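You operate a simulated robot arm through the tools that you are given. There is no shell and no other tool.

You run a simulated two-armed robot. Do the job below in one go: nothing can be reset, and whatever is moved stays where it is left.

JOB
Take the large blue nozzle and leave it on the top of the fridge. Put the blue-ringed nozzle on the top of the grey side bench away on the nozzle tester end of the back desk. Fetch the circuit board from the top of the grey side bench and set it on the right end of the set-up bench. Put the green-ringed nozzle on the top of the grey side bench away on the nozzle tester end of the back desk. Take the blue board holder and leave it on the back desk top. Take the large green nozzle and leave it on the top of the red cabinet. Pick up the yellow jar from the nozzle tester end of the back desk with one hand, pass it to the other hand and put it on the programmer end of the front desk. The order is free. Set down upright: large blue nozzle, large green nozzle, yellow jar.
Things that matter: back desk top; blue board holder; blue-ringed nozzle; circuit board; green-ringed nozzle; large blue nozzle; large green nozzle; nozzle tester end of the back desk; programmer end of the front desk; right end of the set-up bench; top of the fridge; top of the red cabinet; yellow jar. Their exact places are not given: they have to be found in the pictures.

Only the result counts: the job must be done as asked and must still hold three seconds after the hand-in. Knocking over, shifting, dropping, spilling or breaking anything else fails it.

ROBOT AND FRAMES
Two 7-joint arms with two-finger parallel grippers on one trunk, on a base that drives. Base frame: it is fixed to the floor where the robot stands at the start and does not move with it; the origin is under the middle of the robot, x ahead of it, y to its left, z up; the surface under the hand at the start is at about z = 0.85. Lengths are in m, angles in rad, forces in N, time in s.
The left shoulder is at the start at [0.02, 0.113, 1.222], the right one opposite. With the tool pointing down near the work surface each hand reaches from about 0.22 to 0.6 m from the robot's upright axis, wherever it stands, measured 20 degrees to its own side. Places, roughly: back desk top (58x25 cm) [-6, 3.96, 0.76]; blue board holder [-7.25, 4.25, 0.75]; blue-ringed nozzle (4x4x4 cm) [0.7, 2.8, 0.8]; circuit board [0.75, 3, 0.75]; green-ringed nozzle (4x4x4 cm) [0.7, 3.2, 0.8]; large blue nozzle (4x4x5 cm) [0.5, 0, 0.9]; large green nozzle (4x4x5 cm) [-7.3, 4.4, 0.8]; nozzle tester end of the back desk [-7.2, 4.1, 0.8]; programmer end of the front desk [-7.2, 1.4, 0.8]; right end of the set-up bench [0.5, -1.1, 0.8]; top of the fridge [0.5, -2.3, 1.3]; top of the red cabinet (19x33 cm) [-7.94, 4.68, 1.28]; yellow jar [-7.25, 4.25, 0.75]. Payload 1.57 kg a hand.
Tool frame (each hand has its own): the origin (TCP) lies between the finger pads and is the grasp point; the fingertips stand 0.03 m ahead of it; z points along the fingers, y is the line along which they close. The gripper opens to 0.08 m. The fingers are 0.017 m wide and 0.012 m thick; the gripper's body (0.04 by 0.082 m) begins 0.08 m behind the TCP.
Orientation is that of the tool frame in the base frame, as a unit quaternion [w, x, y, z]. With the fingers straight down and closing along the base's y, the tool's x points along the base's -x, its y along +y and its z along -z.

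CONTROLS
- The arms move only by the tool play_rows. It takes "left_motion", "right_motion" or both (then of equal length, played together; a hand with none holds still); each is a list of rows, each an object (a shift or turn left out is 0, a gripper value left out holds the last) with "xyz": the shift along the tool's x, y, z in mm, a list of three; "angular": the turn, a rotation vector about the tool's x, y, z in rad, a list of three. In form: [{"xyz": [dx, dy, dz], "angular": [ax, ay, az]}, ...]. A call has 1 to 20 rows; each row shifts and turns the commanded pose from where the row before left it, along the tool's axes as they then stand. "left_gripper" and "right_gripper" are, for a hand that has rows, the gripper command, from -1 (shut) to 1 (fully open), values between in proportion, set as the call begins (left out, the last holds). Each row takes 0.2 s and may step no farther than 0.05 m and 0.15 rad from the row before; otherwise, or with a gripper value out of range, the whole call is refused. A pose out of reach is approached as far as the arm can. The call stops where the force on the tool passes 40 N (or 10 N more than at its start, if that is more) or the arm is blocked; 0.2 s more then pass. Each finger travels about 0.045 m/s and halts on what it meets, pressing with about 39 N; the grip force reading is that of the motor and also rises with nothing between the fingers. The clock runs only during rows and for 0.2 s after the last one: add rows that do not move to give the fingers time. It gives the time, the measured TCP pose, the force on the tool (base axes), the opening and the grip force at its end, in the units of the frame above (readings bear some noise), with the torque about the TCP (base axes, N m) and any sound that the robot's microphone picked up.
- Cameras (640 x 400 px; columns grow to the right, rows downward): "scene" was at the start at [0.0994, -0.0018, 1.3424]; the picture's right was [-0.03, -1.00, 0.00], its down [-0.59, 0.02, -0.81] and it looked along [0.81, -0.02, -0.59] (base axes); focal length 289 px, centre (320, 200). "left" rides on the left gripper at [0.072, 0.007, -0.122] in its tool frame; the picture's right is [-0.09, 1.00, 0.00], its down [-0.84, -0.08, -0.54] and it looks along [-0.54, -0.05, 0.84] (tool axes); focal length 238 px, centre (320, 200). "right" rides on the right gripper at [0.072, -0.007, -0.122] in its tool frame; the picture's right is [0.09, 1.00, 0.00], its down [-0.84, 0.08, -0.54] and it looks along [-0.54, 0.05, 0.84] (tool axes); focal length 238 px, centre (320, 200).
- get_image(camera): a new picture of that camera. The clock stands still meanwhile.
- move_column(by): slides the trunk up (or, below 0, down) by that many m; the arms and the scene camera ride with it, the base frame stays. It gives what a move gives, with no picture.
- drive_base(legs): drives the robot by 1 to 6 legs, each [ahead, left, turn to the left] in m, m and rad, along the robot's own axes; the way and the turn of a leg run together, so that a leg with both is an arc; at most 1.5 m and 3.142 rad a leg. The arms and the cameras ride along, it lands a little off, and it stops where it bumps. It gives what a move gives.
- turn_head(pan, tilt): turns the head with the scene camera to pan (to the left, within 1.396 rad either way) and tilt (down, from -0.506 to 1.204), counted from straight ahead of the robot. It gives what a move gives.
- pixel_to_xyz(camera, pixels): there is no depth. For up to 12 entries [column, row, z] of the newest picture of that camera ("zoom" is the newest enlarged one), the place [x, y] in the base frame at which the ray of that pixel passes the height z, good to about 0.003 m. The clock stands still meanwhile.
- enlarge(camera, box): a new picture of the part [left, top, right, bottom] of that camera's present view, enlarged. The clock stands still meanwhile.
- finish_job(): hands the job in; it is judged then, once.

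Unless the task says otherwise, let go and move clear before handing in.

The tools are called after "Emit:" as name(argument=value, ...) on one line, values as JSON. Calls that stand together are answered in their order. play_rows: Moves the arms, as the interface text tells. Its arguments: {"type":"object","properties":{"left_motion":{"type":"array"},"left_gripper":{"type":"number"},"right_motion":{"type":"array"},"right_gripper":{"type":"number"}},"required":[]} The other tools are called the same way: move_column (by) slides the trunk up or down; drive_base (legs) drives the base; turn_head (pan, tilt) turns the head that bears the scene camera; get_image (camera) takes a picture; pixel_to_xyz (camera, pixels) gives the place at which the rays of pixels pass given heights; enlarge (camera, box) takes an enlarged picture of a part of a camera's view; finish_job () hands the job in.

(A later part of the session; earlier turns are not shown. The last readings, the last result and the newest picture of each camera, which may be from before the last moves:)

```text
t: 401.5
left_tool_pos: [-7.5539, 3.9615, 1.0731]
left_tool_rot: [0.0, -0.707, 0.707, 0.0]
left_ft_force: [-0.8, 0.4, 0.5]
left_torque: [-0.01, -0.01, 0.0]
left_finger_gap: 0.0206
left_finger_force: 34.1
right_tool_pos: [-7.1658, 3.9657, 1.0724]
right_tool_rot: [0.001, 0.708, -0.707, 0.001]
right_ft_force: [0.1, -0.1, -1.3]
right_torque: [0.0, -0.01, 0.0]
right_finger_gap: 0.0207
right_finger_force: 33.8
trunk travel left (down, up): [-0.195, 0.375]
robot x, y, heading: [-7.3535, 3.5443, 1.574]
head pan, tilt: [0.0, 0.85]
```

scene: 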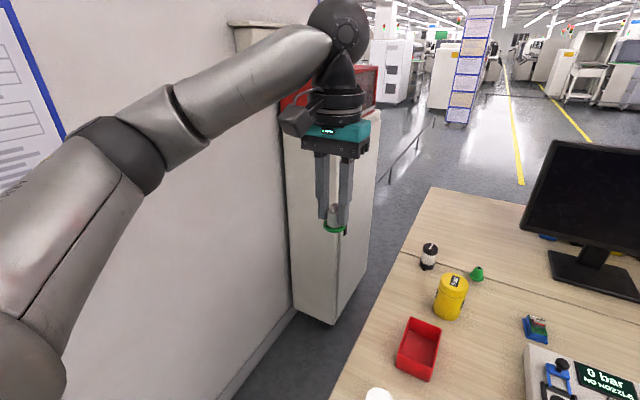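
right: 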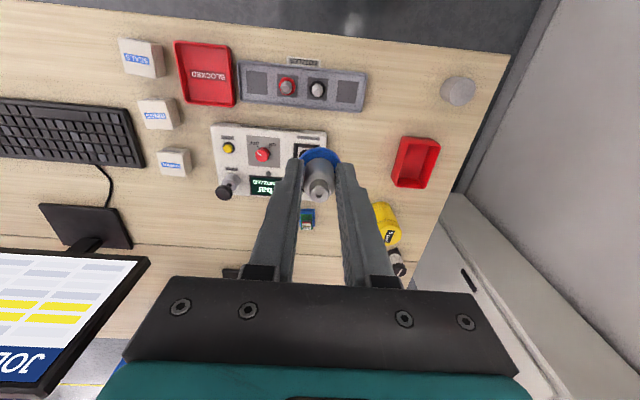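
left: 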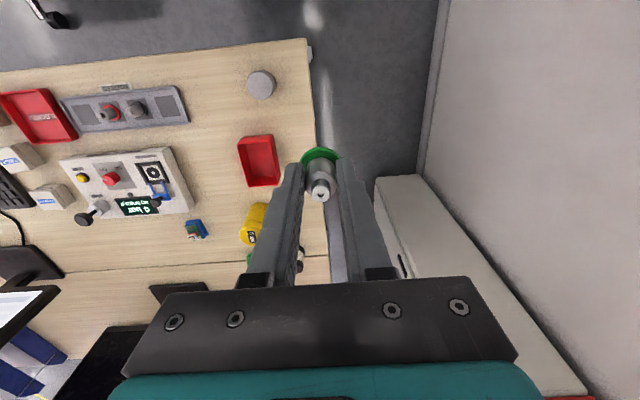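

I'll swing the blue-ringed nozzle over the free spot and lower it to about 6 cm above the desk, then look.

Emit:
play_rows(right_motion=[{"xyz": [-22, 28, 0]}, {"xyz": [-22, 28, 0]}, {"xyz": [-23, 28, 0]}, {"xyz": [-23, 28, 0]}, {"xyz": [0, 0, 44]}, {"xyz": [0, 0, 44]}, {"xyz": [0, 0, 44]}, {"xyz": [0, 0, 44]}, {"xyz": [0, 0, 44]}, {"xyz": [0, 0, 0]}])

Emit:
get_image(camera="scene")

Emit:
get_image(camera="right")

```text
t: 403.7
left_tool_pos: [-7.5544, 3.9619, 1.0739]
left_tool_rot: [0.0, -0.707, 0.708, 0.0]
left_ft_force: [-0.1, 0.4, -0.9]
left_torque: [-0.02, -0.03, 0.01]
left_finger_gap: 0.0207
left_finger_force: 34.4
right_tool_pos: [-7.2789, 4.0571, 0.8528]
right_tool_rot: [0.0, -0.707, 0.708, -0.001]
right_ft_force: [0.2, 0.2, -0.4]
right_torque: [0.01, 0.01, 0.04]
right_finger_gap: 0.0205
right_finger_force: 34.2
trunk travel left (down, up): [-0.195, 0.375]
robot x, y, heading: [-7.3498, 3.5436, 1.575]
head pan, tilt: [0.0, 0.85]
```

```text
taken
```

scene: 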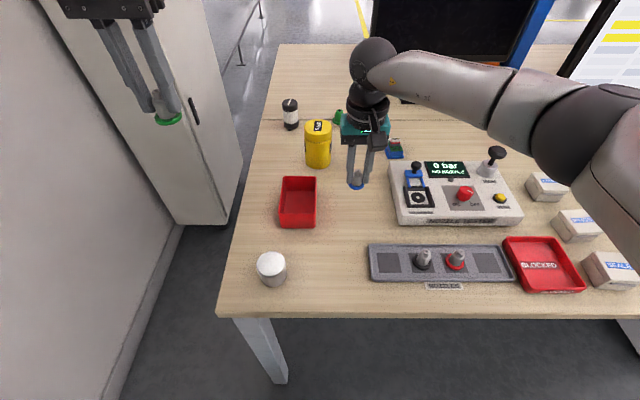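

```text
taken
```

right: 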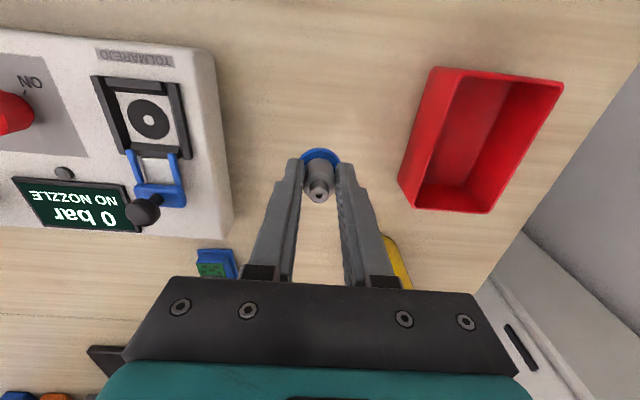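

The nozzle hangs over clear desk between the tester (left) and the red bin (right) in the hand view. I'll lower it gently until it touches.

Emit:
play_rows(right_motion=[{"xyz": [0, 0, 30]}, {"xyz": [0, 0, 22]}, {"xyz": [0, 0, 0]}])

Emit:
play_rows(right_motion=[{"xyz": [0, 0, 4]}, {"xyz": [0, 0, 0]}])

Emit:
play_rows(right_motion=[{"xyz": [0, 0, 2]}, {"xyz": [0, 0, 0]}])

```text
t: 404.5
left_tool_pos: [-7.5544, 3.9611, 1.0736]
left_tool_rot: [0.0, -0.707, 0.708, -0.001]
left_ft_force: [0.6, 0.4, -0.1]
left_torque: [0.0, 0.04, 0.02]
left_finger_gap: 0.0208
left_finger_force: 34.7
right_tool_pos: [-7.2783, 4.0543, 0.7997]
right_tool_rot: [-0.001, -0.707, 0.707, 0.0]
right_ft_force: [0.7, -0.7, -0.9]
right_torque: [0.01, 0.01, 0.0]
right_finger_gap: 0.0208
right_finger_force: 33.7
trunk travel left (down, up): [-0.195, 0.375]
robot x, y, heading: [-7.3494, 3.5425, 1.574]
head pan, tilt: [0.0, 0.85]
```

```text
t: 405.1
left_tool_pos: [-7.5547, 3.9615, 1.0736]
left_tool_rot: [0.0, -0.707, 0.707, 0.0]
left_ft_force: [-0.4, 0.0, -0.8]
left_torque: [0.01, -0.02, -0.01]
left_finger_gap: 0.0207
left_finger_force: 34.1
right_tool_pos: [-7.2794, 4.0547, 0.7973]
right_tool_rot: [0.002, 0.707, -0.707, 0.001]
right_ft_force: [-0.9, 0.4, 0.0]
right_torque: [-0.02, -0.01, -0.05]
right_finger_gap: 0.0208
right_finger_force: 34.3
trunk travel left (down, up): [-0.195, 0.375]
robot x, y, heading: [-7.3537, 3.5434, 1.575]
head pan, tilt: [0.0, 0.85]
```

```text
t: 405.7
left_tool_pos: [-7.5548, 3.9615, 1.0732]
left_tool_rot: [0.0, -0.707, 0.707, 0.0]
left_ft_force: [0.4, -0.1, 0.1]
left_torque: [0.0, 0.02, -0.01]
left_finger_gap: 0.0206
left_finger_force: 33.8
right_tool_pos: [-7.2796, 4.0549, 0.7945]
right_tool_rot: [-0.001, -0.707, 0.707, -0.001]
right_ft_force: [0.5, 0.6, -0.2]
right_torque: [0.02, -0.02, 0.02]
right_finger_gap: 0.0207
right_finger_force: 34.4
trunk travel left (down, up): [-0.195, 0.375]
robot x, y, heading: [-7.3574, 3.5473, 1.573]
head pan, tilt: [0.0, 0.85]
```

No contact yet at z = 0.7945. I'll continue in 2 mm steps.

Emit:
play_rows(right_motion=[{"xyz": [0, 0, 2]}, {"xyz": [0, 0, 0]}])

Emit:
play_rows(right_motion=[{"xyz": [0, 0, 2]}, {"xyz": [0, 0, 0]}])

Emit:
enlarge(camera="scene", box=[290, 120, 430, 220])

```text
t: 406.3
left_tool_pos: [-7.554, 3.9619, 1.0738]
left_tool_rot: [0.0, -0.707, 0.707, -0.001]
left_ft_force: [-0.7, -0.5, -0.7]
left_torque: [0.01, 0.01, 0.0]
left_finger_gap: 0.0207
left_finger_force: 34.5
right_tool_pos: [-7.2787, 4.055, 0.7931]
right_tool_rot: [0.0, -0.707, 0.707, -0.001]
right_ft_force: [0.5, -0.7, 5.5]
right_torque: [0.05, -0.04, -0.04]
right_finger_gap: 0.0207
right_finger_force: 33.9
trunk travel left (down, up): [-0.195, 0.375]
robot x, y, heading: [-7.3507, 3.5466, 1.573]
head pan, tilt: [0.0, 0.85]
```

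```text
t: 406.9
left_tool_pos: [-7.5548, 3.9608, 1.0746]
left_tool_rot: [0.001, -0.706, 0.708, 0.001]
left_ft_force: [0.4, 0.0, -1.5]
left_torque: [-0.01, -0.01, -0.02]
left_finger_gap: 0.0208
left_finger_force: 34.4
right_tool_pos: [-7.2796, 4.0553, 0.7932]
right_tool_rot: [0.0, -0.706, 0.708, 0.002]
right_ft_force: [2.7, -2.7, 21.9]
right_torque: [-0.06, -0.16, -0.02]
right_finger_gap: 0.0206
right_finger_force: 34.4
trunk travel left (down, up): [-0.195, 0.375]
robot x, y, heading: [-7.3551, 3.5472, 1.58]
head pan, tilt: [0.0, 0.85]
```

```text
4.00 times, centred on (360, 170) of scene
```

zoom: 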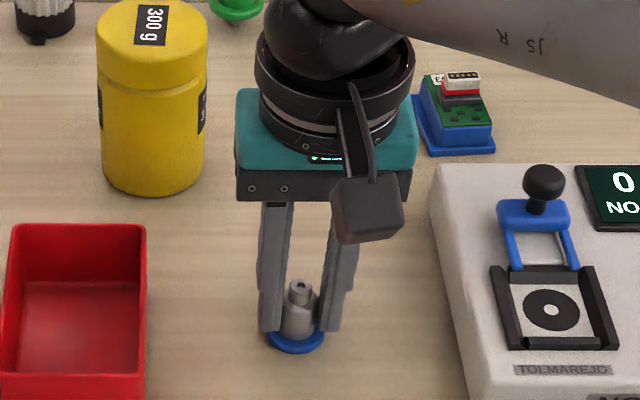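

The nozzle is on the desk (22 N). I'll ease up 2 mm, open the fingers a little and rise straight up.

Emit:
play_rows(right_motion=[{"xyz": [0, 0, -2]}, {"xyz": [0, 0, 0]}])

Emit:
play_rows(right_motion=[{"xyz": [0, 0, 0]}, {"xyz": [0, 0, 0]}, {"xyz": [0, 0, 0]}], right_gripper=0.15)

Emit:
play_rows(right_motion=[{"xyz": [0, 0, -15]}, {"xyz": [0, 0, -35]}, {"xyz": [0, 0, -45]}, {"xyz": [0, 0, -45]}, {"xyz": [0, 0, -45]}, {"xyz": [0, 0, -45]}, {"xyz": [0, 0, -45]}, {"xyz": [22, -28, 0]}, {"xyz": [22, -28, 0]}, {"xyz": [22, -28, 0]}, {"xyz": [22, -28, 0]}, {"xyz": [0, 0, 0]}])

Emit:
get_image(camera="scene")

```text
t: 407.5
left_tool_pos: [-7.5547, 3.9612, 1.0731]
left_tool_rot: [0.0, -0.706, 0.708, -0.001]
left_ft_force: [0.1, -0.5, 0.4]
left_torque: [0.03, 0.0, -0.05]
left_finger_gap: 0.0208
left_finger_force: 34.1
right_tool_pos: [-7.2785, 4.0563, 0.7926]
right_tool_rot: [0.0, 0.707, -0.707, -0.001]
right_ft_force: [1.0, 3.2, 17.1]
right_torque: [0.2, -0.07, -0.04]
right_finger_gap: 0.0208
right_finger_force: 34.5
trunk travel left (down, up): [-0.195, 0.375]
robot x, y, heading: [-7.3509, 3.5443, 1.577]
head pan, tilt: [0.0, 0.85]
```

```text
t: 408.3
left_tool_pos: [-7.555, 3.9625, 1.0733]
left_tool_rot: [0.0, -0.707, 0.707, 0.0]
left_ft_force: [0.2, -0.2, -0.2]
left_torque: [-0.01, 0.04, -0.01]
left_finger_gap: 0.0204
left_finger_force: 34.6
right_tool_pos: [-7.2781, 4.0546, 0.7912]
right_tool_rot: [0.001, 0.707, -0.707, 0.001]
right_ft_force: [0.1, 0.6, -1.6]
right_torque: [0.01, 0.01, 0.02]
right_finger_gap: 0.046
right_finger_force: 0.0
trunk travel left (down, up): [-0.195, 0.375]
robot x, y, heading: [-7.3532, 3.547, 1.577]
head pan, tilt: [0.0, 0.85]
```

```text
t: 410.9
left_tool_pos: [-7.5548, 3.9608, 1.0731]
left_tool_rot: [0.0, -0.707, 0.708, -0.001]
left_ft_force: [-0.7, -0.8, -1.1]
left_torque: [-0.03, -0.01, 0.01]
left_finger_gap: 0.0206
left_finger_force: 33.8
right_tool_pos: [-7.1665, 3.9684, 1.0667]
right_tool_rot: [0.0, 0.707, -0.707, 0.001]
right_ft_force: [-0.1, -0.4, -0.2]
right_torque: [-0.01, 0.02, 0.02]
right_finger_gap: 0.0462
right_finger_force: 0.1
trunk travel left (down, up): [-0.195, 0.375]
robot x, y, heading: [-7.3529, 3.5446, 1.576]
head pan, tilt: [0.0, 0.85]
```

```text
taken
```

scene: 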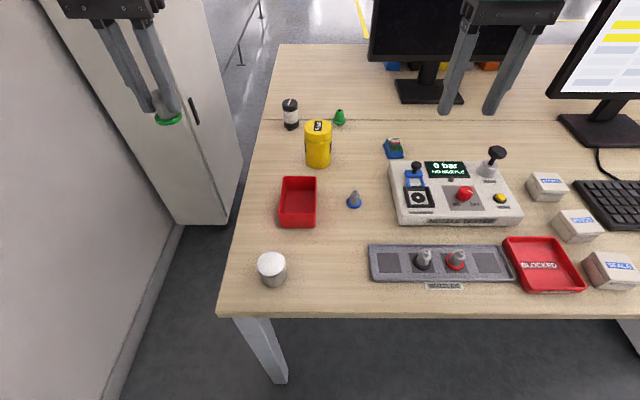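

The blue-ringed nozzle stands upright at (354, 200). Now I'll bring the green-ringed nozzle over the free spot near [-7.345, 3.90], between the white cylinder and the nozzle tray.

Emit:
play_rows(left_motion=[{"xyz": [12, -42, 0]}, {"xyz": [12, -42, 0]}, {"xyz": [12, -42, 0]}, {"xyz": [12, -42, 0]}, {"xyz": [12, -42, 0]}, {"xyz": [0, 0, 44]}, {"xyz": [0, 0, 44]}, {"xyz": [0, 0, 44]}, {"xyz": [0, 0, 44]}, {"xyz": [0, 0, 44]}, {"xyz": [0, 0, 0]}])

Emit:
get_image(camera="scene")

Emit:
get_image(camera="left")

```text
t: 413.3
left_tool_pos: [-7.3445, 3.9023, 0.854]
left_tool_rot: [0.001, -0.707, 0.707, -0.001]
left_ft_force: [-0.7, 0.3, -1.6]
left_torque: [0.0, 0.02, -0.03]
left_finger_gap: 0.0207
left_finger_force: 33.9
right_tool_pos: [-7.1671, 3.9694, 1.0675]
right_tool_rot: [-0.001, -0.707, 0.707, -0.001]
right_ft_force: [-0.3, -0.8, -0.3]
right_torque: [-0.03, 0.0, 0.01]
right_finger_gap: 0.046
right_finger_force: 0.1
trunk travel left (down, up): [-0.195, 0.375]
robot x, y, heading: [-7.3527, 3.5442, 1.573]
head pan, tilt: [0.0, 0.85]
```

```text
taken
```

scene: 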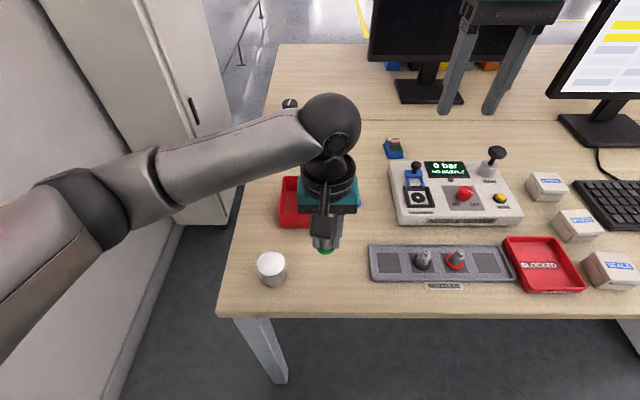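

```text
taken
```

left: 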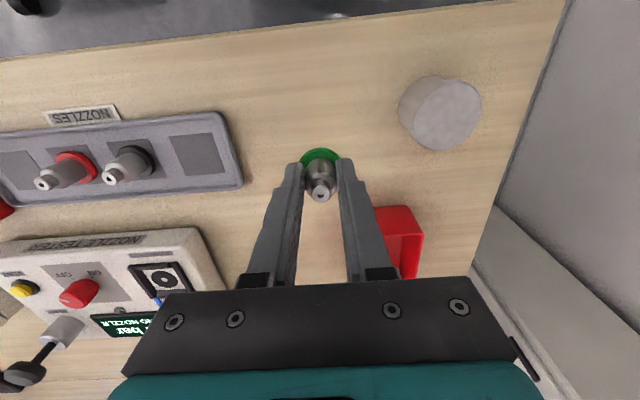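

The green-ringed nozzle hangs over clear desk between the tray and the cylinder. I'll lower it to touch.

Emit:
play_rows(left_motion=[{"xyz": [0, 0, 30]}, {"xyz": [0, 0, 25]}, {"xyz": [0, 0, 0]}])

Emit:
play_rows(left_motion=[{"xyz": [0, 0, 4]}, {"xyz": [0, 0, 0]}])

Emit:
play_rows(left_motion=[{"xyz": [0, 0, 2]}, {"xyz": [0, 0, 0]}])

```text
t: 414.1
left_tool_pos: [-7.3451, 3.9025, 0.7983]
left_tool_rot: [0.0, -0.706, 0.708, 0.0]
left_ft_force: [0.3, -0.3, 0.0]
left_torque: [0.01, 0.0, 0.0]
left_finger_gap: 0.0209
left_finger_force: 34.2
right_tool_pos: [-7.1674, 3.9692, 1.0664]
right_tool_rot: [0.0, -0.707, 0.707, 0.0]
right_ft_force: [0.2, 0.3, -0.6]
right_torque: [-0.05, -0.01, -0.01]
right_finger_gap: 0.0457
right_finger_force: 0.0
trunk travel left (down, up): [-0.195, 0.375]
robot x, y, heading: [-7.3498, 3.5457, 1.577]
head pan, tilt: [0.0, 0.85]
```

```text
t: 414.7
left_tool_pos: [-7.3437, 3.9017, 0.7939]
left_tool_rot: [0.0, -0.706, 0.708, 0.0]
left_ft_force: [0.4, -0.4, -0.3]
left_torque: [-0.01, -0.02, 0.01]
left_finger_gap: 0.0208
left_finger_force: 33.7
right_tool_pos: [-7.1664, 3.9685, 1.0667]
right_tool_rot: [-0.001, -0.707, 0.707, 0.0]
right_ft_force: [-1.1, 0.5, -0.8]
right_torque: [0.0, 0.0, 0.0]
right_finger_gap: 0.046
right_finger_force: 0.0
trunk travel left (down, up): [-0.195, 0.375]
robot x, y, heading: [-7.3535, 3.5435, 1.577]
head pan, tilt: [0.0, 0.85]
```

```text
t: 415.3
left_tool_pos: [-7.3449, 3.9033, 0.7931]
left_tool_rot: [0.001, -0.707, 0.707, 0.001]
left_ft_force: [-1.4, -2.0, 10.4]
left_torque: [-0.1, 0.06, -0.02]
left_finger_gap: 0.0207
left_finger_force: 33.7
right_tool_pos: [-7.1662, 3.967, 1.0671]
right_tool_rot: [0.0, 0.707, -0.707, 0.0]
right_ft_force: [-0.6, 0.1, 0.0]
right_torque: [0.01, 0.0, -0.02]
right_finger_gap: 0.0462
right_finger_force: 0.2
trunk travel left (down, up): [-0.195, 0.375]
robot x, y, heading: [-7.3573, 3.5473, 1.57]
head pan, tilt: [0.0, 0.85]
```

Contact came at 10 N with z = 0.793. I'll open the left fingers, rise and draw back, then check both nozzles.

Emit:
play_rows(left_motion=[{"xyz": [0, 0, 0]}, {"xyz": [0, 0, 0]}, {"xyz": [0, 0, 0]}], left_gripper=0.15)

Emit:
play_rows(left_motion=[{"xyz": [0, 0, -15]}, {"xyz": [0, 0, -35]}, {"xyz": [0, 0, -45]}, {"xyz": [0, 0, -45]}, {"xyz": [0, 0, -45]}, {"xyz": [0, 0, -45]}, {"xyz": [0, 0, -45]}, {"xyz": [0, 42, 0]}, {"xyz": [0, 42, 0]}, {"xyz": [0, 42, 0]}, {"xyz": [0, 42, 0]}, {"xyz": [0, 32, 0]}, {"xyz": [0, 0, 0]}])

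Emit:
get_image(camera="scene")

```text
t: 416.1
left_tool_pos: [-7.3453, 3.9027, 0.7923]
left_tool_rot: [-0.001, -0.706, 0.708, 0.0]
left_ft_force: [-0.4, -0.1, -0.1]
left_torque: [0.01, 0.0, -0.02]
left_finger_gap: 0.0461
left_finger_force: 0.0
right_tool_pos: [-7.1661, 3.969, 1.0668]
right_tool_rot: [-0.001, -0.707, 0.707, -0.002]
right_ft_force: [0.2, -1.2, 0.0]
right_torque: [-0.02, -0.01, -0.04]
right_finger_gap: 0.0459
right_finger_force: 0.0
trunk travel left (down, up): [-0.195, 0.375]
robot x, y, heading: [-7.3519, 3.5443, 1.572]
head pan, tilt: [0.0, 0.85]
```

```text
t: 418.9
left_tool_pos: [-7.5458, 3.9019, 1.0672]
left_tool_rot: [-0.001, -0.706, 0.708, 0.0]
left_ft_force: [0.4, -0.3, 0.1]
left_torque: [0.0, 0.02, 0.04]
left_finger_gap: 0.046
left_finger_force: 0.1
right_tool_pos: [-7.168, 3.9685, 1.0672]
right_tool_rot: [0.002, 0.707, -0.707, 0.001]
right_ft_force: [-0.4, -0.6, -0.4]
right_torque: [0.0, 0.02, 0.02]
right_finger_gap: 0.046
right_finger_force: 0.0
trunk travel left (down, up): [-0.195, 0.375]
robot x, y, heading: [-7.352, 3.5492, 1.575]
head pan, tilt: [0.0, 0.85]
```

```text
taken
```

scene: 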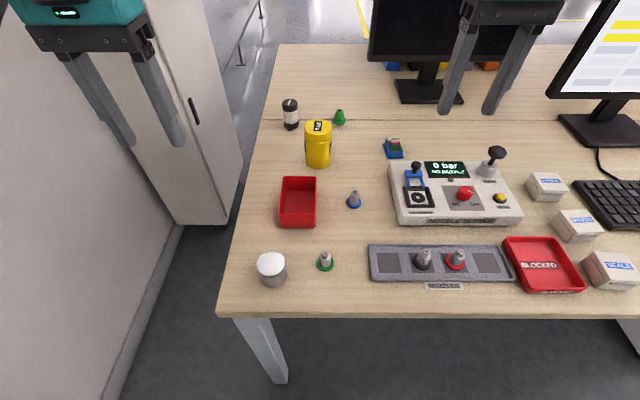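

Both ringed nozzles now stand on the tester end at (354, 200) and (325, 262). Next I'll enter the gap left of the desk facing +x for the green nozzle: raise the trunk, back off, turn right and look at the gap.

Emit:
move_column(by=0.2)

Emit:
drive_base(legs=[[-0.62, 0, 0], [0, 0, -1.573]])

Emit:
turn_head(pan=1.2, tilt=0.5)

Emit:
get_image(camera="scene")

```text
t: 421.1
left_tool_pos: [-7.5447, 3.9021, 1.2669]
left_tool_rot: [0.0, -0.707, 0.707, 0.001]
left_ft_force: [0.3, 0.0, -0.3]
left_torque: [-0.03, -0.01, 0.0]
left_finger_gap: 0.0459
left_finger_force: 0.0
right_tool_pos: [-7.1664, 3.9688, 1.2657]
right_tool_rot: [0.0, -0.706, 0.708, -0.001]
right_ft_force: [-0.8, -0.5, 0.1]
right_torque: [-0.04, 0.0, 0.02]
right_finger_gap: 0.0459
right_finger_force: 0.0
trunk travel left (down, up): [-0.395, 0.175]
robot x, y, heading: [-7.3538, 3.5463, 1.575]
head pan, tilt: [0.0, 0.85]
```

```text
t: 428.4
left_tool_pos: [-6.9937, 3.1193, 1.2666]
left_tool_rot: [0.0, 0.004, 1.0, 0.0]
left_ft_force: [1.0, -0.2, -0.2]
left_torque: [-0.01, 0.0, 0.04]
left_finger_gap: 0.0461
left_finger_force: 0.0
right_tool_pos: [-6.9295, 2.7405, 1.2677]
right_tool_rot: [-0.001, 0.003, 1.0, 0.0]
right_ft_force: [0.8, 0.5, -0.4]
right_torque: [0.01, 0.03, -0.01]
right_finger_gap: 0.0457
right_finger_force: 0.1
trunk travel left (down, up): [-0.395, 0.175]
robot x, y, heading: [-7.3478, 2.9292, -0.006]
head pan, tilt: [0.0, 0.85]
```

```text
t: 429.8
left_tool_pos: [-6.9934, 3.1201, 1.2675]
left_tool_rot: [0.0, 0.003, 1.0, 0.0]
left_ft_force: [0.1, 0.4, 0.4]
left_torque: [-0.01, 0.01, 0.01]
left_finger_gap: 0.0461
left_finger_force: 0.1
right_tool_pos: [-6.9288, 2.7409, 1.2678]
right_tool_rot: [-0.001, 0.004, 1.0, 0.001]
right_ft_force: [-0.6, -0.5, -0.9]
right_torque: [0.02, -0.01, 0.05]
right_finger_gap: 0.0462
right_finger_force: 0.1
trunk travel left (down, up): [-0.395, 0.175]
robot x, y, heading: [-7.3485, 2.9275, -0.01]
head pan, tilt: [1.201, 0.499]
```

```text
taken
```

scene: 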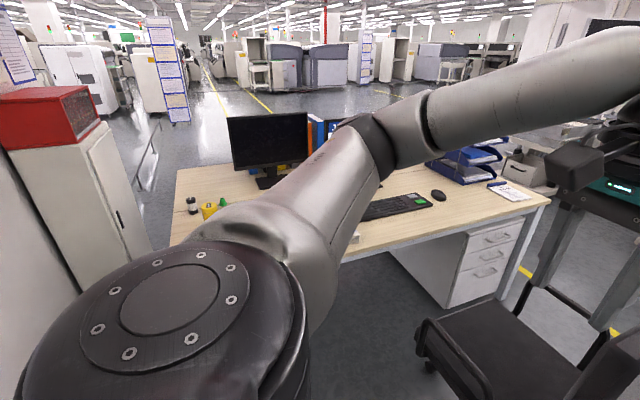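

The way in is clear: the red cabinet's tall white base is at (80, 200) and the desk's left end at (180, 210). I'll back towards the wall to x = -7.80, square up and slide left into the gap in short legs.

Emit:
drive_base(legs=[[-0.45, 0, 0.01]])

Emit:
drive_base(legs=[[0, 0.5, 0]])

Emit:
get_image(camera="left")

Emit:
get_image(camera="scene")

```text
t: 432.5
left_tool_pos: [-7.4453, 3.1224, 1.267]
left_tool_rot: [0.0, -0.002, 1.0, 0.0]
left_ft_force: [-1.3, 0.5, 0.2]
left_torque: [0.02, -0.02, 0.01]
left_finger_gap: 0.0462
left_finger_force: 0.0
right_tool_pos: [-7.3782, 2.7443, 1.2672]
right_tool_rot: [-0.001, -0.003, 1.0, 0.0]
right_ft_force: [0.4, 0.3, 0.6]
right_torque: [0.01, 0.0, -0.01]
right_finger_gap: 0.0461
right_finger_force: 0.0
trunk travel left (down, up): [-0.395, 0.175]
robot x, y, heading: [-7.8007, 2.9311, 0.006]
head pan, tilt: [1.201, 0.499]
```

```text
t: 435.5
left_tool_pos: [-7.4502, 3.6223, 1.2668]
left_tool_rot: [0.0, -0.001, 1.0, 0.0]
left_ft_force: [0.5, -0.1, 0.1]
left_torque: [0.0, 0.03, 0.02]
left_finger_gap: 0.0459
left_finger_force: 0.0
right_tool_pos: [-7.382, 3.245, 1.2662]
right_tool_rot: [0.0, -0.002, 1.0, 0.0]
right_ft_force: [-0.4, -0.8, -1.6]
right_torque: [-0.02, 0.02, -0.02]
right_finger_gap: 0.0459
right_finger_force: 0.1
trunk travel left (down, up): [-0.395, 0.175]
robot x, y, heading: [-7.8077, 3.4296, 0.015]
head pan, tilt: [1.201, 0.499]
```

```text
taken
```

left: 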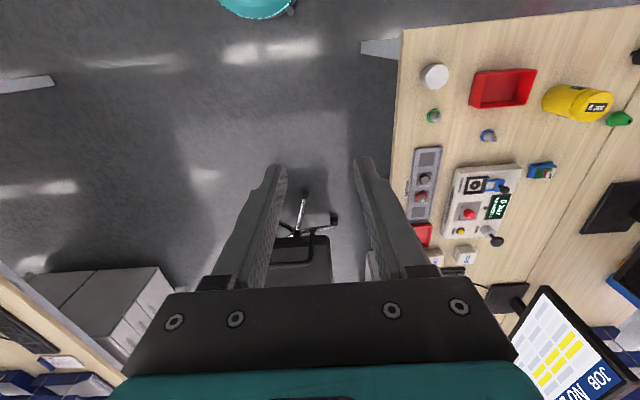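

```text
taken
```

scene: 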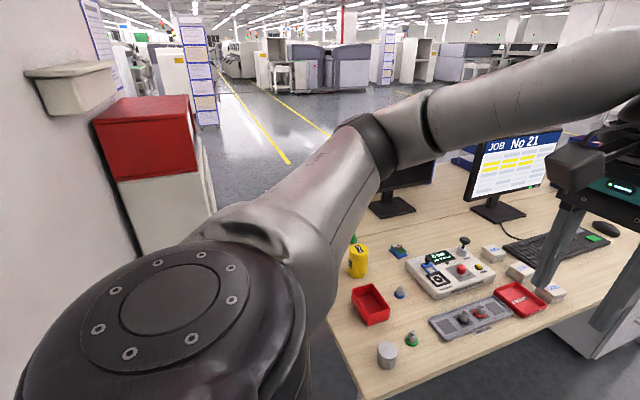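

The gap is open; I notice a box on the wall above the cabinet's front, at about z = 1.4, so I'll keep the trunk low here. I'll lower it, slide on to y of about 3.98 and look at the green nozzle.

Emit:
move_column(by=-0.2)

Emit:
drive_base(legs=[[0.01, 0.55, -0.014]])

Emit:
turn_head(pan=0.5, tilt=0.8)

Emit:
get_image(camera="scene")

Emit:
get_image(camera="left")

```text
t: 437.6
left_tool_pos: [-7.4501, 3.6231, 1.0676]
left_tool_rot: [-0.001, -0.001, 1.0, -0.001]
left_ft_force: [-0.3, -0.8, 0.7]
left_torque: [-0.02, 0.0, 0.03]
left_finger_gap: 0.046
left_finger_force: 0.1
right_tool_pos: [-7.3812, 3.2439, 1.067]
right_tool_rot: [0.0, -0.001, 1.0, 0.001]
right_ft_force: [-0.2, -0.7, -0.6]
right_torque: [0.0, 0.01, 0.0]
right_finger_gap: 0.0461
right_finger_force: 0.1
trunk travel left (down, up): [-0.195, 0.375]
robot x, y, heading: [-7.8085, 3.4295, 0.005]
head pan, tilt: [1.201, 0.499]
```

```text
t: 440.8
left_tool_pos: [-7.4388, 4.1697, 1.0664]
left_tool_rot: [0.0, 0.005, 1.0, 0.0]
left_ft_force: [-0.4, -0.9, -0.7]
left_torque: [0.0, 0.03, -0.02]
left_finger_gap: 0.0461
left_finger_force: 0.0
right_tool_pos: [-7.374, 3.7907, 1.067]
right_tool_rot: [0.0, 0.004, 1.0, 0.0]
right_ft_force: [0.1, -0.1, -0.1]
right_torque: [-0.03, -0.02, -0.01]
right_finger_gap: 0.0458
right_finger_force: 0.1
trunk travel left (down, up): [-0.195, 0.375]
robot x, y, heading: [-7.7965, 3.9778, -0.002]
head pan, tilt: [1.201, 0.499]
```

```text
t: 441.9
left_tool_pos: [-7.4382, 4.17, 1.0681]
left_tool_rot: [0.0, 0.006, 1.0, -0.001]
left_ft_force: [0.0, 0.3, -1.3]
left_torque: [-0.01, -0.01, -0.02]
left_finger_gap: 0.0458
left_finger_force: 0.0
right_tool_pos: [-7.3761, 3.7924, 1.0672]
right_tool_rot: [-0.001, 0.004, 1.0, 0.0]
right_ft_force: [0.2, -0.2, 0.0]
right_torque: [0.01, -0.01, 0.05]
right_finger_gap: 0.0459
right_finger_force: 0.1
trunk travel left (down, up): [-0.195, 0.375]
robot x, y, heading: [-7.7976, 3.9799, -0.004]
head pan, tilt: [0.499, 0.799]
```

```text
taken
```

scene: 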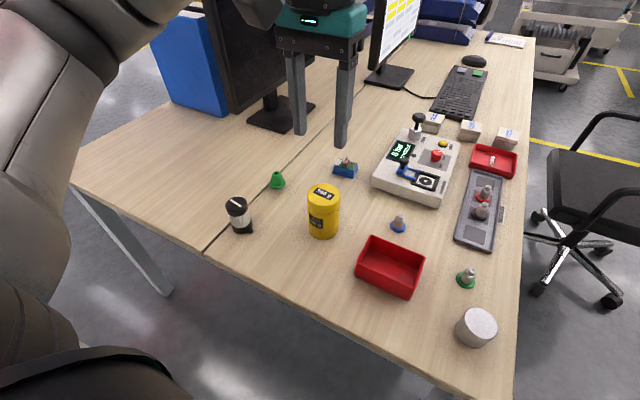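

```text
taken
```

left: 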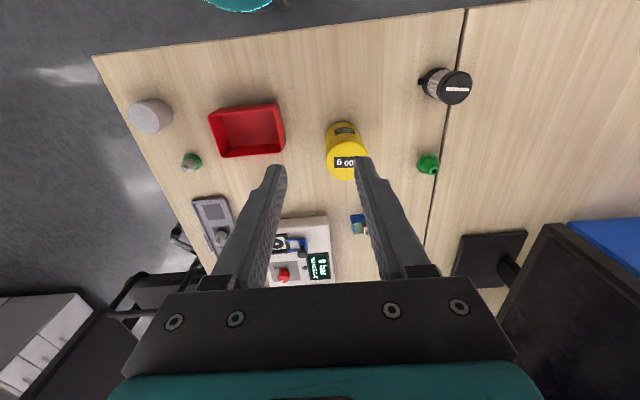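

The green nozzle shows at (277, 181) in the scene view and (428, 164) in the left hand's view; the jar and holder are close by too. I'll measure them from both cameras.

Emit:
pixel_to_xyz(camera="scene", pixels=[[277, 183, 0.76], [277, 173, 0.8], [323, 232, 0.75], [323, 191, 0.86], [344, 173, 0.75], [344, 165, 0.78], [398, 228, 0.755], [466, 282, 0.755], [240, 230, 0.75]])

Emit:
pixel_to_xyz(camera="left", pixels=[[426, 164, 0.76], [430, 167, 0.8], [340, 135, 0.75], [347, 164, 0.86], [358, 223, 0.77], [191, 161, 0.755], [455, 90, 0.8]])

Emit:
enlarge(camera="scene", box=[200, 130, 420, 270])

Emit:
enlarge(camera="left", box=[310, 60, 490, 250])

```text
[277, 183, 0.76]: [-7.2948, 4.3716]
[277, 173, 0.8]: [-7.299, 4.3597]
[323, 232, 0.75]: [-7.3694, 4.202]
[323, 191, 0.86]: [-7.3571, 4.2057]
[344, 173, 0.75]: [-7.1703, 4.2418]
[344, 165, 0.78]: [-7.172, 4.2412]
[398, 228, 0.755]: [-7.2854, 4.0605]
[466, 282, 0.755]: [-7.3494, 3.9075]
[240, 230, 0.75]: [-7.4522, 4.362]
```

```text
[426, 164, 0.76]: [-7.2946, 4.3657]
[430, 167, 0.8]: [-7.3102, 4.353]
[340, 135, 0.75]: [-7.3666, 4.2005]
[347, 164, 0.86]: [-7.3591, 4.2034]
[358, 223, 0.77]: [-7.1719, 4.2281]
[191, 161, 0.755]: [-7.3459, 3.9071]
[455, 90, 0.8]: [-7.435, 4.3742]
```

```text
2.86 times, centred on (310, 200) of scene
```

zoom: 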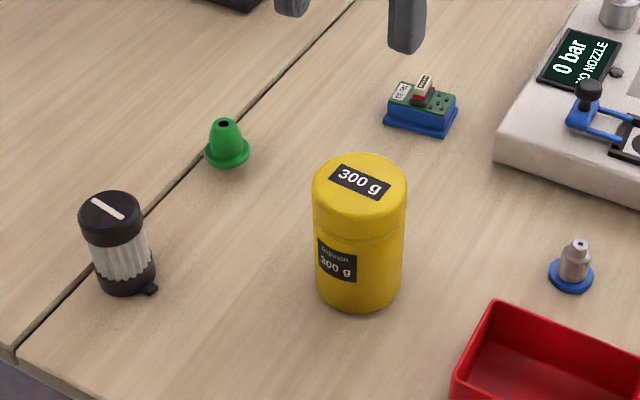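

```text
2.11 times, centred on (400, 155) of left
```

zoom: 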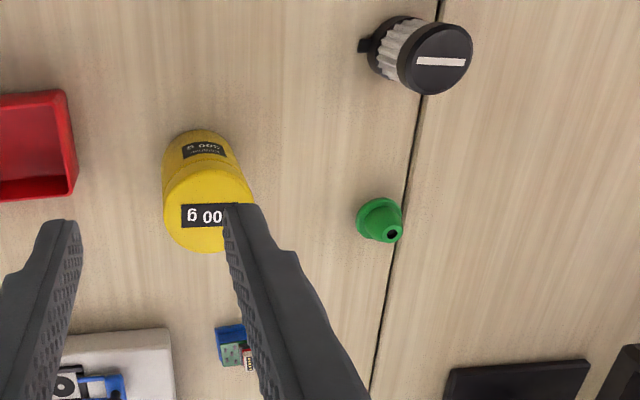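

The green nozzle is at [-7.296, 4.366], the jar at [-7.363, 4.203] and the holder at [-7.172, 4.235]. I'll slide 12 cm farther left for a comfortable reach, then bring the left hand above the green nozzle.

Emit:
drive_base(legs=[[0, 0.12, 0.003]])

Emit:
play_rows(left_motion=[{"xyz": [-28, 15, 0]}, {"xyz": [-28, 15, 0]}, {"xyz": [-28, 15, 0]}, {"xyz": [-28, 15, 0]}, {"xyz": [-28, 15, 0]}, {"xyz": [0, 0, 40]}, {"xyz": [0, 0, 40]}, {"xyz": [0, 0, 0]}], left_gripper=0.7)

Emit:
get_image(camera="left")

Emit:
get_image(camera="scene")

```text
t: 443.1
left_tool_pos: [-7.4402, 4.2929, 1.0656]
left_tool_rot: [0.001, 0.002, 1.0, 0.0]
left_ft_force: [-0.5, -0.4, -0.3]
left_torque: [-0.01, 0.0, -0.02]
left_finger_gap: 0.0461
left_finger_force: 0.1
right_tool_pos: [-7.3752, 3.9142, 1.0667]
right_tool_rot: [-0.001, 0.002, 1.0, 0.0]
right_ft_force: [-0.1, -0.1, -0.5]
right_torque: [-0.04, 0.0, -0.01]
right_finger_gap: 0.0458
right_finger_force: 0.1
trunk travel left (down, up): [-0.195, 0.375]
robot x, y, heading: [-7.796, 4.1012, -0.001]
head pan, tilt: [0.499, 0.799]
```

```text
t: 444.9
left_tool_pos: [-7.2979, 4.3663, 0.9869]
left_tool_rot: [0.0, 0.003, 1.0, 0.0]
left_ft_force: [-0.7, -0.7, 0.0]
left_torque: [0.01, 0.05, 0.0]
left_finger_gap: 0.0682
left_finger_force: 0.0
right_tool_pos: [-7.374, 3.913, 1.0671]
right_tool_rot: [0.0, 0.002, 1.0, 0.0]
right_ft_force: [0.3, -0.4, -0.8]
right_torque: [0.0, 0.0, -0.01]
right_finger_gap: 0.046
right_finger_force: 0.0
trunk travel left (down, up): [-0.195, 0.375]
robot x, y, heading: [-7.7967, 4.101, -0.001]
head pan, tilt: [0.499, 0.799]
```

```text
taken
```

left: 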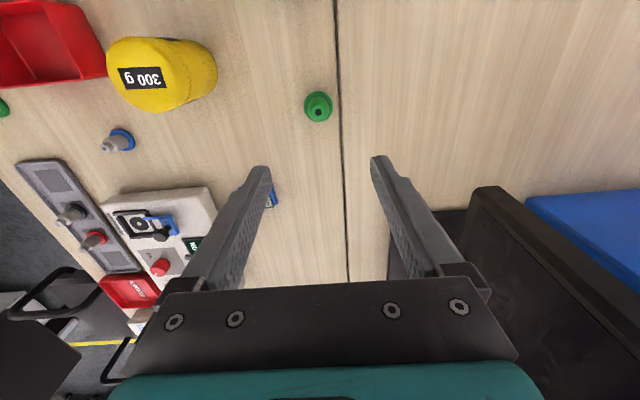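

```text
taken
```

scene: 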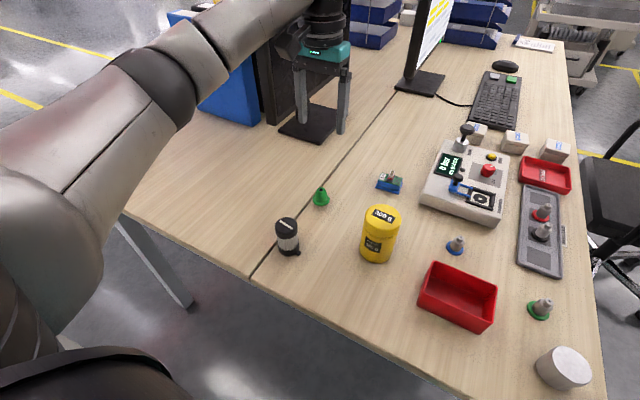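

The nozzle is at (318, 106) under the left hand, and the monitor's near edge is more than 10 cm from the hand. I'll check the exact place and go down.

Emit:
pixel_to_xyz(camera="left", pixels=[[318, 112, 0.8], [318, 103, 0.762], [303, 104, 0.762], [334, 104, 0.762]])

Emit:
enlarge(camera="left", box=[280, 75, 360, 135])

```text
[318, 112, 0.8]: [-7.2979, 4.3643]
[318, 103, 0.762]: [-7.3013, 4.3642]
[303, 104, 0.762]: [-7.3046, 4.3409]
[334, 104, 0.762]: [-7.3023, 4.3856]
```

```text
6.67 times, centred on (320, 105) of left
```

zoom: 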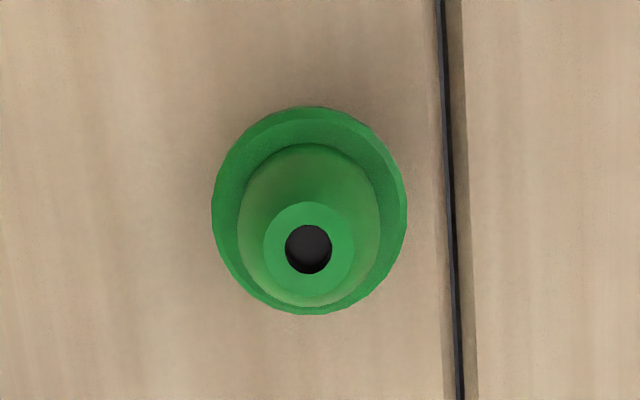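

The green nozzle's centre is at [-7.299, 4.364], right under the hand. I'll lower to z = 0.784 so the fingertips reach the flange.

Emit:
play_rows(left_motion=[{"xyz": [0, -2, 45]}, {"xyz": [0, 0, 45]}, {"xyz": [0, 0, 45]}, {"xyz": [0, 0, 40]}, {"xyz": [0, 0, 20]}, {"xyz": [0, 0, 8]}, {"xyz": [0, 0, 0]}])

Emit:
get_image(camera="left")

```text
t: 446.5
left_tool_pos: [-7.2991, 4.3641, 0.7837]
left_tool_rot: [0.0, 0.003, 1.0, 0.002]
left_ft_force: [0.6, 0.0, -0.9]
left_torque: [-0.02, 0.02, 0.0]
left_finger_gap: 0.0681
left_finger_force: 0.1
right_tool_pos: [-7.3752, 3.9134, 1.0676]
right_tool_rot: [-0.001, 0.001, 1.0, 0.0]
right_ft_force: [-0.1, -0.3, 0.0]
right_torque: [0.0, 0.0, 0.01]
right_finger_gap: 0.0459
right_finger_force: 0.0
trunk travel left (down, up): [-0.195, 0.375]
robot x, y, heading: [-7.7957, 4.1014, 0.004]
head pan, tilt: [0.499, 0.799]
```

```text
taken
```

left: 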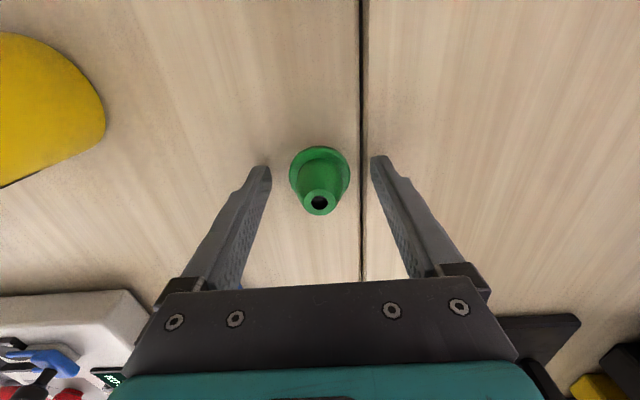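

The green nozzle is centred between the fingers at (320, 175). I'll close the left hand on its flange.

Emit:
play_rows(left_motion=[{"xyz": [0, 0, 0]}, {"xyz": [0, 0, 0]}, {"xyz": [0, 0, 0]}, {"xyz": [0, 0, 0]}, {"xyz": [0, 0, 0]}], left_gripper=-1)

Emit:
play_rows(left_motion=[{"xyz": [0, 0, -10]}, {"xyz": [0, 0, -40]}, {"xyz": [0, 0, -45]}, {"xyz": [0, 0, -45]}, {"xyz": [0, 0, -45]}, {"xyz": [0, 0, -45]}, {"xyz": [0, 0, -45]}, {"xyz": [28, -15, 0]}, {"xyz": [28, -15, 0]}, {"xyz": [28, -15, 0]}, {"xyz": [28, -15, 0]}, {"xyz": [28, -15, 0]}, {"xyz": [0, 0, 0]}])

Emit:
get_image(camera="left")

Emit:
get_image(camera="scene")

```text
t: 447.7
left_tool_pos: [-7.2992, 4.3641, 0.7857]
left_tool_rot: [-0.001, 0.003, 1.0, 0.0]
left_ft_force: [0.2, 0.5, -0.2]
left_torque: [-0.01, -0.05, 0.02]
left_finger_gap: 0.0387
left_finger_force: 39.2
right_tool_pos: [-7.3732, 3.9133, 1.0677]
right_tool_rot: [-0.001, 0.003, 1.0, 0.0]
right_ft_force: [0.7, 0.0, -0.8]
right_torque: [0.01, 0.0, -0.03]
right_finger_gap: 0.0462
right_finger_force: 0.0
trunk travel left (down, up): [-0.195, 0.375]
robot x, y, heading: [-7.7963, 4.1053, 0.005]
head pan, tilt: [0.499, 0.799]
```

```text
t: 450.5
left_tool_pos: [-7.4407, 4.2905, 1.0593]
left_tool_rot: [0.001, 0.002, 1.0, 0.001]
left_ft_force: [-0.4, 0.2, -0.8]
left_torque: [0.0, 0.01, -0.02]
left_finger_gap: 0.0387
left_finger_force: 38.7
right_tool_pos: [-7.375, 3.9136, 1.0661]
right_tool_rot: [-0.001, 0.002, 1.0, 0.0]
right_ft_force: [0.7, 0.4, -0.6]
right_torque: [0.0, 0.0, 0.02]
right_finger_gap: 0.0462
right_finger_force: 0.0
trunk travel left (down, up): [-0.195, 0.375]
robot x, y, heading: [-7.7961, 4.1024, 0.002]
head pan, tilt: [0.499, 0.799]
```

```text
taken
```

left: 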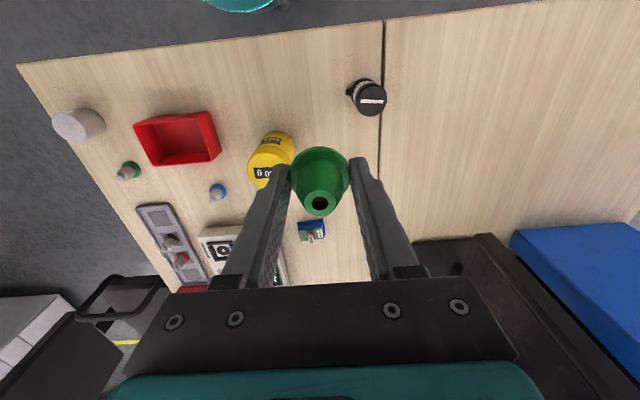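

```text
taken
```

scene: 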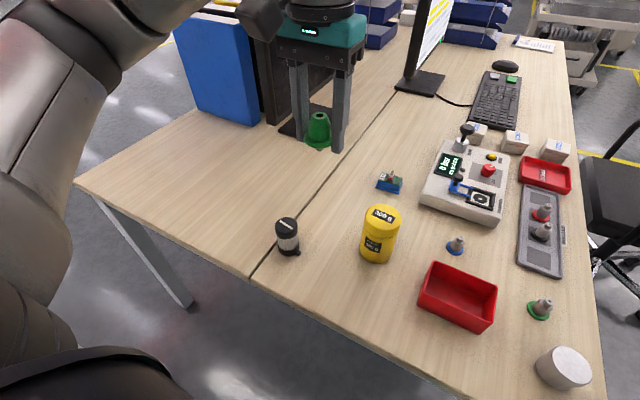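

The green nozzle is held. I'll look left at the red cabinet and the wall box from here to judge how to reach its top.

Emit:
turn_head(pan=1.39, tilt=0.1)

Emit:
get_image(camera="scene")

Emit:
turn_head(pan=0.9, tilt=0.3)

Emit:
get_image(camera="scene")

```text
t: 451.7
left_tool_pos: [-7.4397, 4.2917, 1.0591]
left_tool_rot: [0.0, 0.002, 1.0, -0.001]
left_ft_force: [-0.4, -0.7, -1.0]
left_torque: [0.0, 0.02, -0.01]
left_finger_gap: 0.0386
left_finger_force: 38.8
right_tool_pos: [-7.375, 3.9132, 1.066]
right_tool_rot: [0.0, 0.002, 1.0, 0.0]
right_ft_force: [-0.4, -0.4, -0.5]
right_torque: [-0.01, 0.0, 0.01]
right_finger_gap: 0.0458
right_finger_force: 0.0
trunk travel left (down, up): [-0.195, 0.375]
robot x, y, heading: [-7.7963, 4.0991, -0.003]
head pan, tilt: [1.389, 0.099]
```

```text
taken
```

scene: 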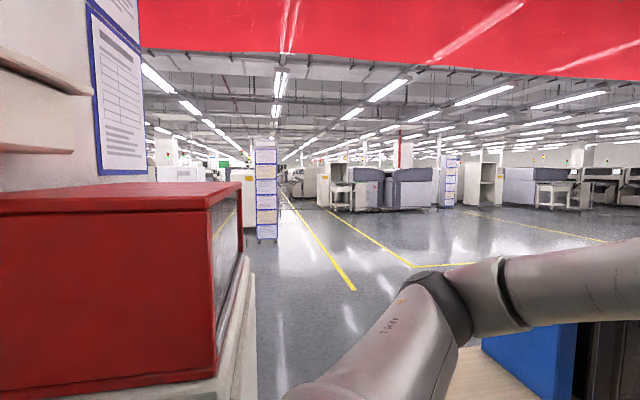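

```text
t: 452.6
left_tool_pos: [-7.4403, 4.2897, 1.0601]
left_tool_rot: [0.0, 0.002, 1.0, -0.001]
left_ft_force: [0.5, 1.2, -1.3]
left_torque: [-0.01, -0.05, -0.02]
left_finger_gap: 0.0388
left_finger_force: 38.9
right_tool_pos: [-7.3744, 3.9145, 1.0665]
right_tool_rot: [-0.001, 0.003, 1.0, 0.0]
right_ft_force: [-0.2, -0.2, 0.3]
right_torque: [0.01, 0.04, -0.03]
right_finger_gap: 0.046
right_finger_force: 0.0
trunk travel left (down, up): [-0.195, 0.375]
robot x, y, heading: [-7.7957, 4.1026, -0.001]
head pan, tilt: [0.901, 0.3]
```

```text
taken
```

scene: 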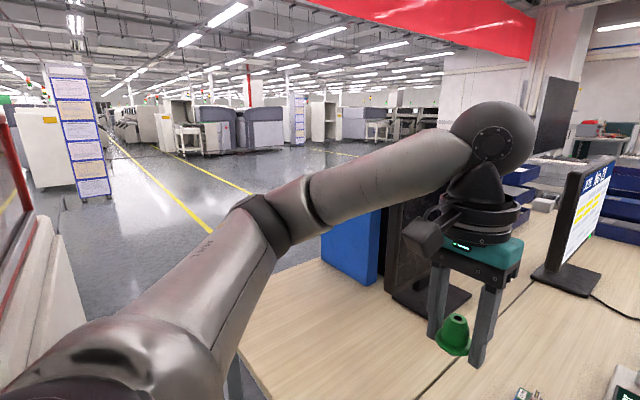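

The red box is about level with my eyes. Reaching it from here would bring my elbow near the wall box, so I'll place the green nozzle from the hall side later, and first see whether the right hand can take the blue holder from this gap. I'll check the blue box near the monitor for elbow room.

Emit:
pixel_to_xyz(camera="scene", pixels=[[378, 287, 0.75], [323, 260, 0.75], [420, 310, 0.75], [470, 295, 0.75], [395, 285, 0.75], [240, 345, 0.75]])

Emit:
turn_head(pan=0.1, tilt=0.8)

Emit:
get_image(camera="scene")

```text
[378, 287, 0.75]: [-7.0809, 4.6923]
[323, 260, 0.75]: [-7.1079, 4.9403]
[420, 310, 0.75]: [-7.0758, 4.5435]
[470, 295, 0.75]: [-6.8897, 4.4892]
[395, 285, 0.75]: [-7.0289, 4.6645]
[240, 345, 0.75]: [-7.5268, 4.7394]
```

```text
t: 453.8
left_tool_pos: [-7.4404, 4.2906, 1.0593]
left_tool_rot: [0.001, 0.002, 1.0, 0.0]
left_ft_force: [-0.7, 0.3, -1.3]
left_torque: [-0.01, -0.03, 0.0]
left_finger_gap: 0.0388
left_finger_force: 39.1
right_tool_pos: [-7.3743, 3.9145, 1.0666]
right_tool_rot: [0.0, 0.002, 1.0, 0.0]
right_ft_force: [-0.2, -0.5, -0.2]
right_torque: [-0.01, -0.02, 0.0]
right_finger_gap: 0.0461
right_finger_force: 0.0
trunk travel left (down, up): [-0.195, 0.375]
robot x, y, heading: [-7.7935, 4.1041, 0.003]
head pan, tilt: [0.099, 0.799]
```

```text
taken
```

scene: 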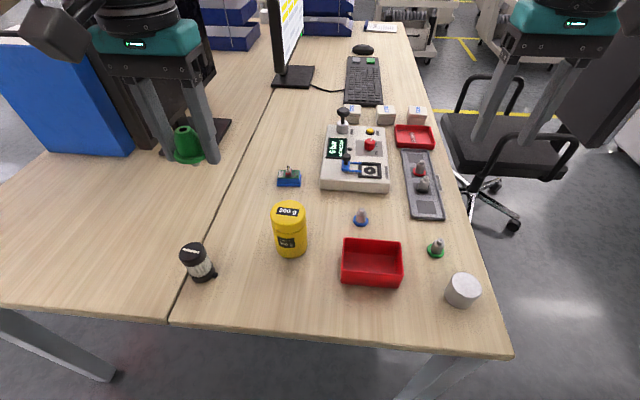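

The blue box and monitor are well clear of my left arm. I'll draw the left hand back a little, step closer over the desk edge, and look at the holder at (288, 178).

Emit:
play_rows(left_motion=[{"xyz": [30, 0, 0]}, {"xyz": [30, 0, 0]}, {"xyz": [0, 0, 0]}])

Emit:
drive_base(legs=[[0.09, 0.08, 0]])

Emit:
play_rows(right_motion=[{"xyz": [-16, 35, 0]}, {"xyz": [-16, 35, 0]}, {"xyz": [-16, 35, 0]}, {"xyz": [-16, 35, 0]}, {"xyz": [-16, 35, 0]}, {"xyz": [0, 0, 40]}, {"xyz": [0, 0, 40]}, {"xyz": [0, 0, 0]}], right_gripper=0.9)

Emit:
get_image(camera="right")

Emit:
get_image(camera="scene")

```text
t: 454.6
left_tool_pos: [-7.5008, 4.2917, 1.0583]
left_tool_rot: [0.0, 0.002, 1.0, -0.001]
left_ft_force: [-0.3, -0.6, -1.5]
left_torque: [0.02, 0.01, 0.0]
left_finger_gap: 0.0387
left_finger_force: 39.4
right_tool_pos: [-7.3745, 3.913, 1.0673]
right_tool_rot: [-0.001, 0.003, 1.0, 0.0]
right_ft_force: [0.6, 0.0, -0.2]
right_torque: [0.03, -0.02, -0.03]
right_finger_gap: 0.0458
right_finger_force: 0.1
trunk travel left (down, up): [-0.195, 0.375]
robot x, y, heading: [-7.7965, 4.0986, -0.006]
head pan, tilt: [0.099, 0.799]
```

```text
t: 455.8
left_tool_pos: [-7.4104, 4.3701, 1.0576]
left_tool_rot: [0.001, 0.003, 1.0, 0.001]
left_ft_force: [0.7, 0.8, -0.2]
left_torque: [0.03, 0.05, 0.02]
left_finger_gap: 0.0387
left_finger_force: 39.1
right_tool_pos: [-7.2839, 3.9933, 1.0668]
right_tool_rot: [0.0, 0.002, 1.0, 0.0]
right_ft_force: [0.7, 0.5, 0.3]
right_torque: [-0.01, 0.03, -0.01]
right_finger_gap: 0.0459
right_finger_force: 0.0
trunk travel left (down, up): [-0.195, 0.375]
robot x, y, heading: [-7.7058, 4.1844, -0.001]
head pan, tilt: [0.099, 0.799]
```

```text
t: 457.6
left_tool_pos: [-7.4098, 4.369, 1.0589]
left_tool_rot: [0.0, 0.003, 1.0, -0.001]
left_ft_force: [0.4, 0.8, -1.2]
left_torque: [0.0, 0.01, -0.02]
left_finger_gap: 0.0386
left_finger_force: 39.6
right_tool_pos: [-7.202, 4.1664, 0.9872]
right_tool_rot: [-0.001, 0.002, 1.0, 0.0]
right_ft_force: [0.7, -0.4, -0.5]
right_torque: [0.01, 0.04, 0.0]
right_finger_gap: 0.0762
right_finger_force: 0.1
trunk travel left (down, up): [-0.195, 0.375]
robot x, y, heading: [-7.7078, 4.1788, -0.001]
head pan, tilt: [0.099, 0.799]
```

```text
taken
```

right: 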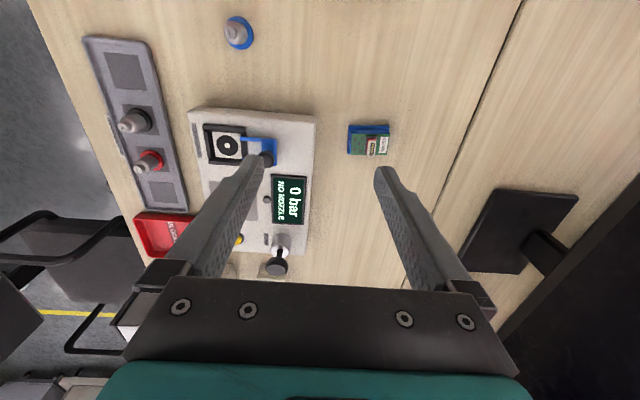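

```text
taken
```

scene: 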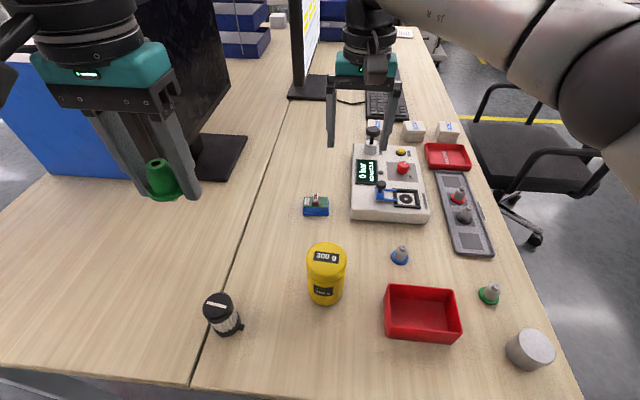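

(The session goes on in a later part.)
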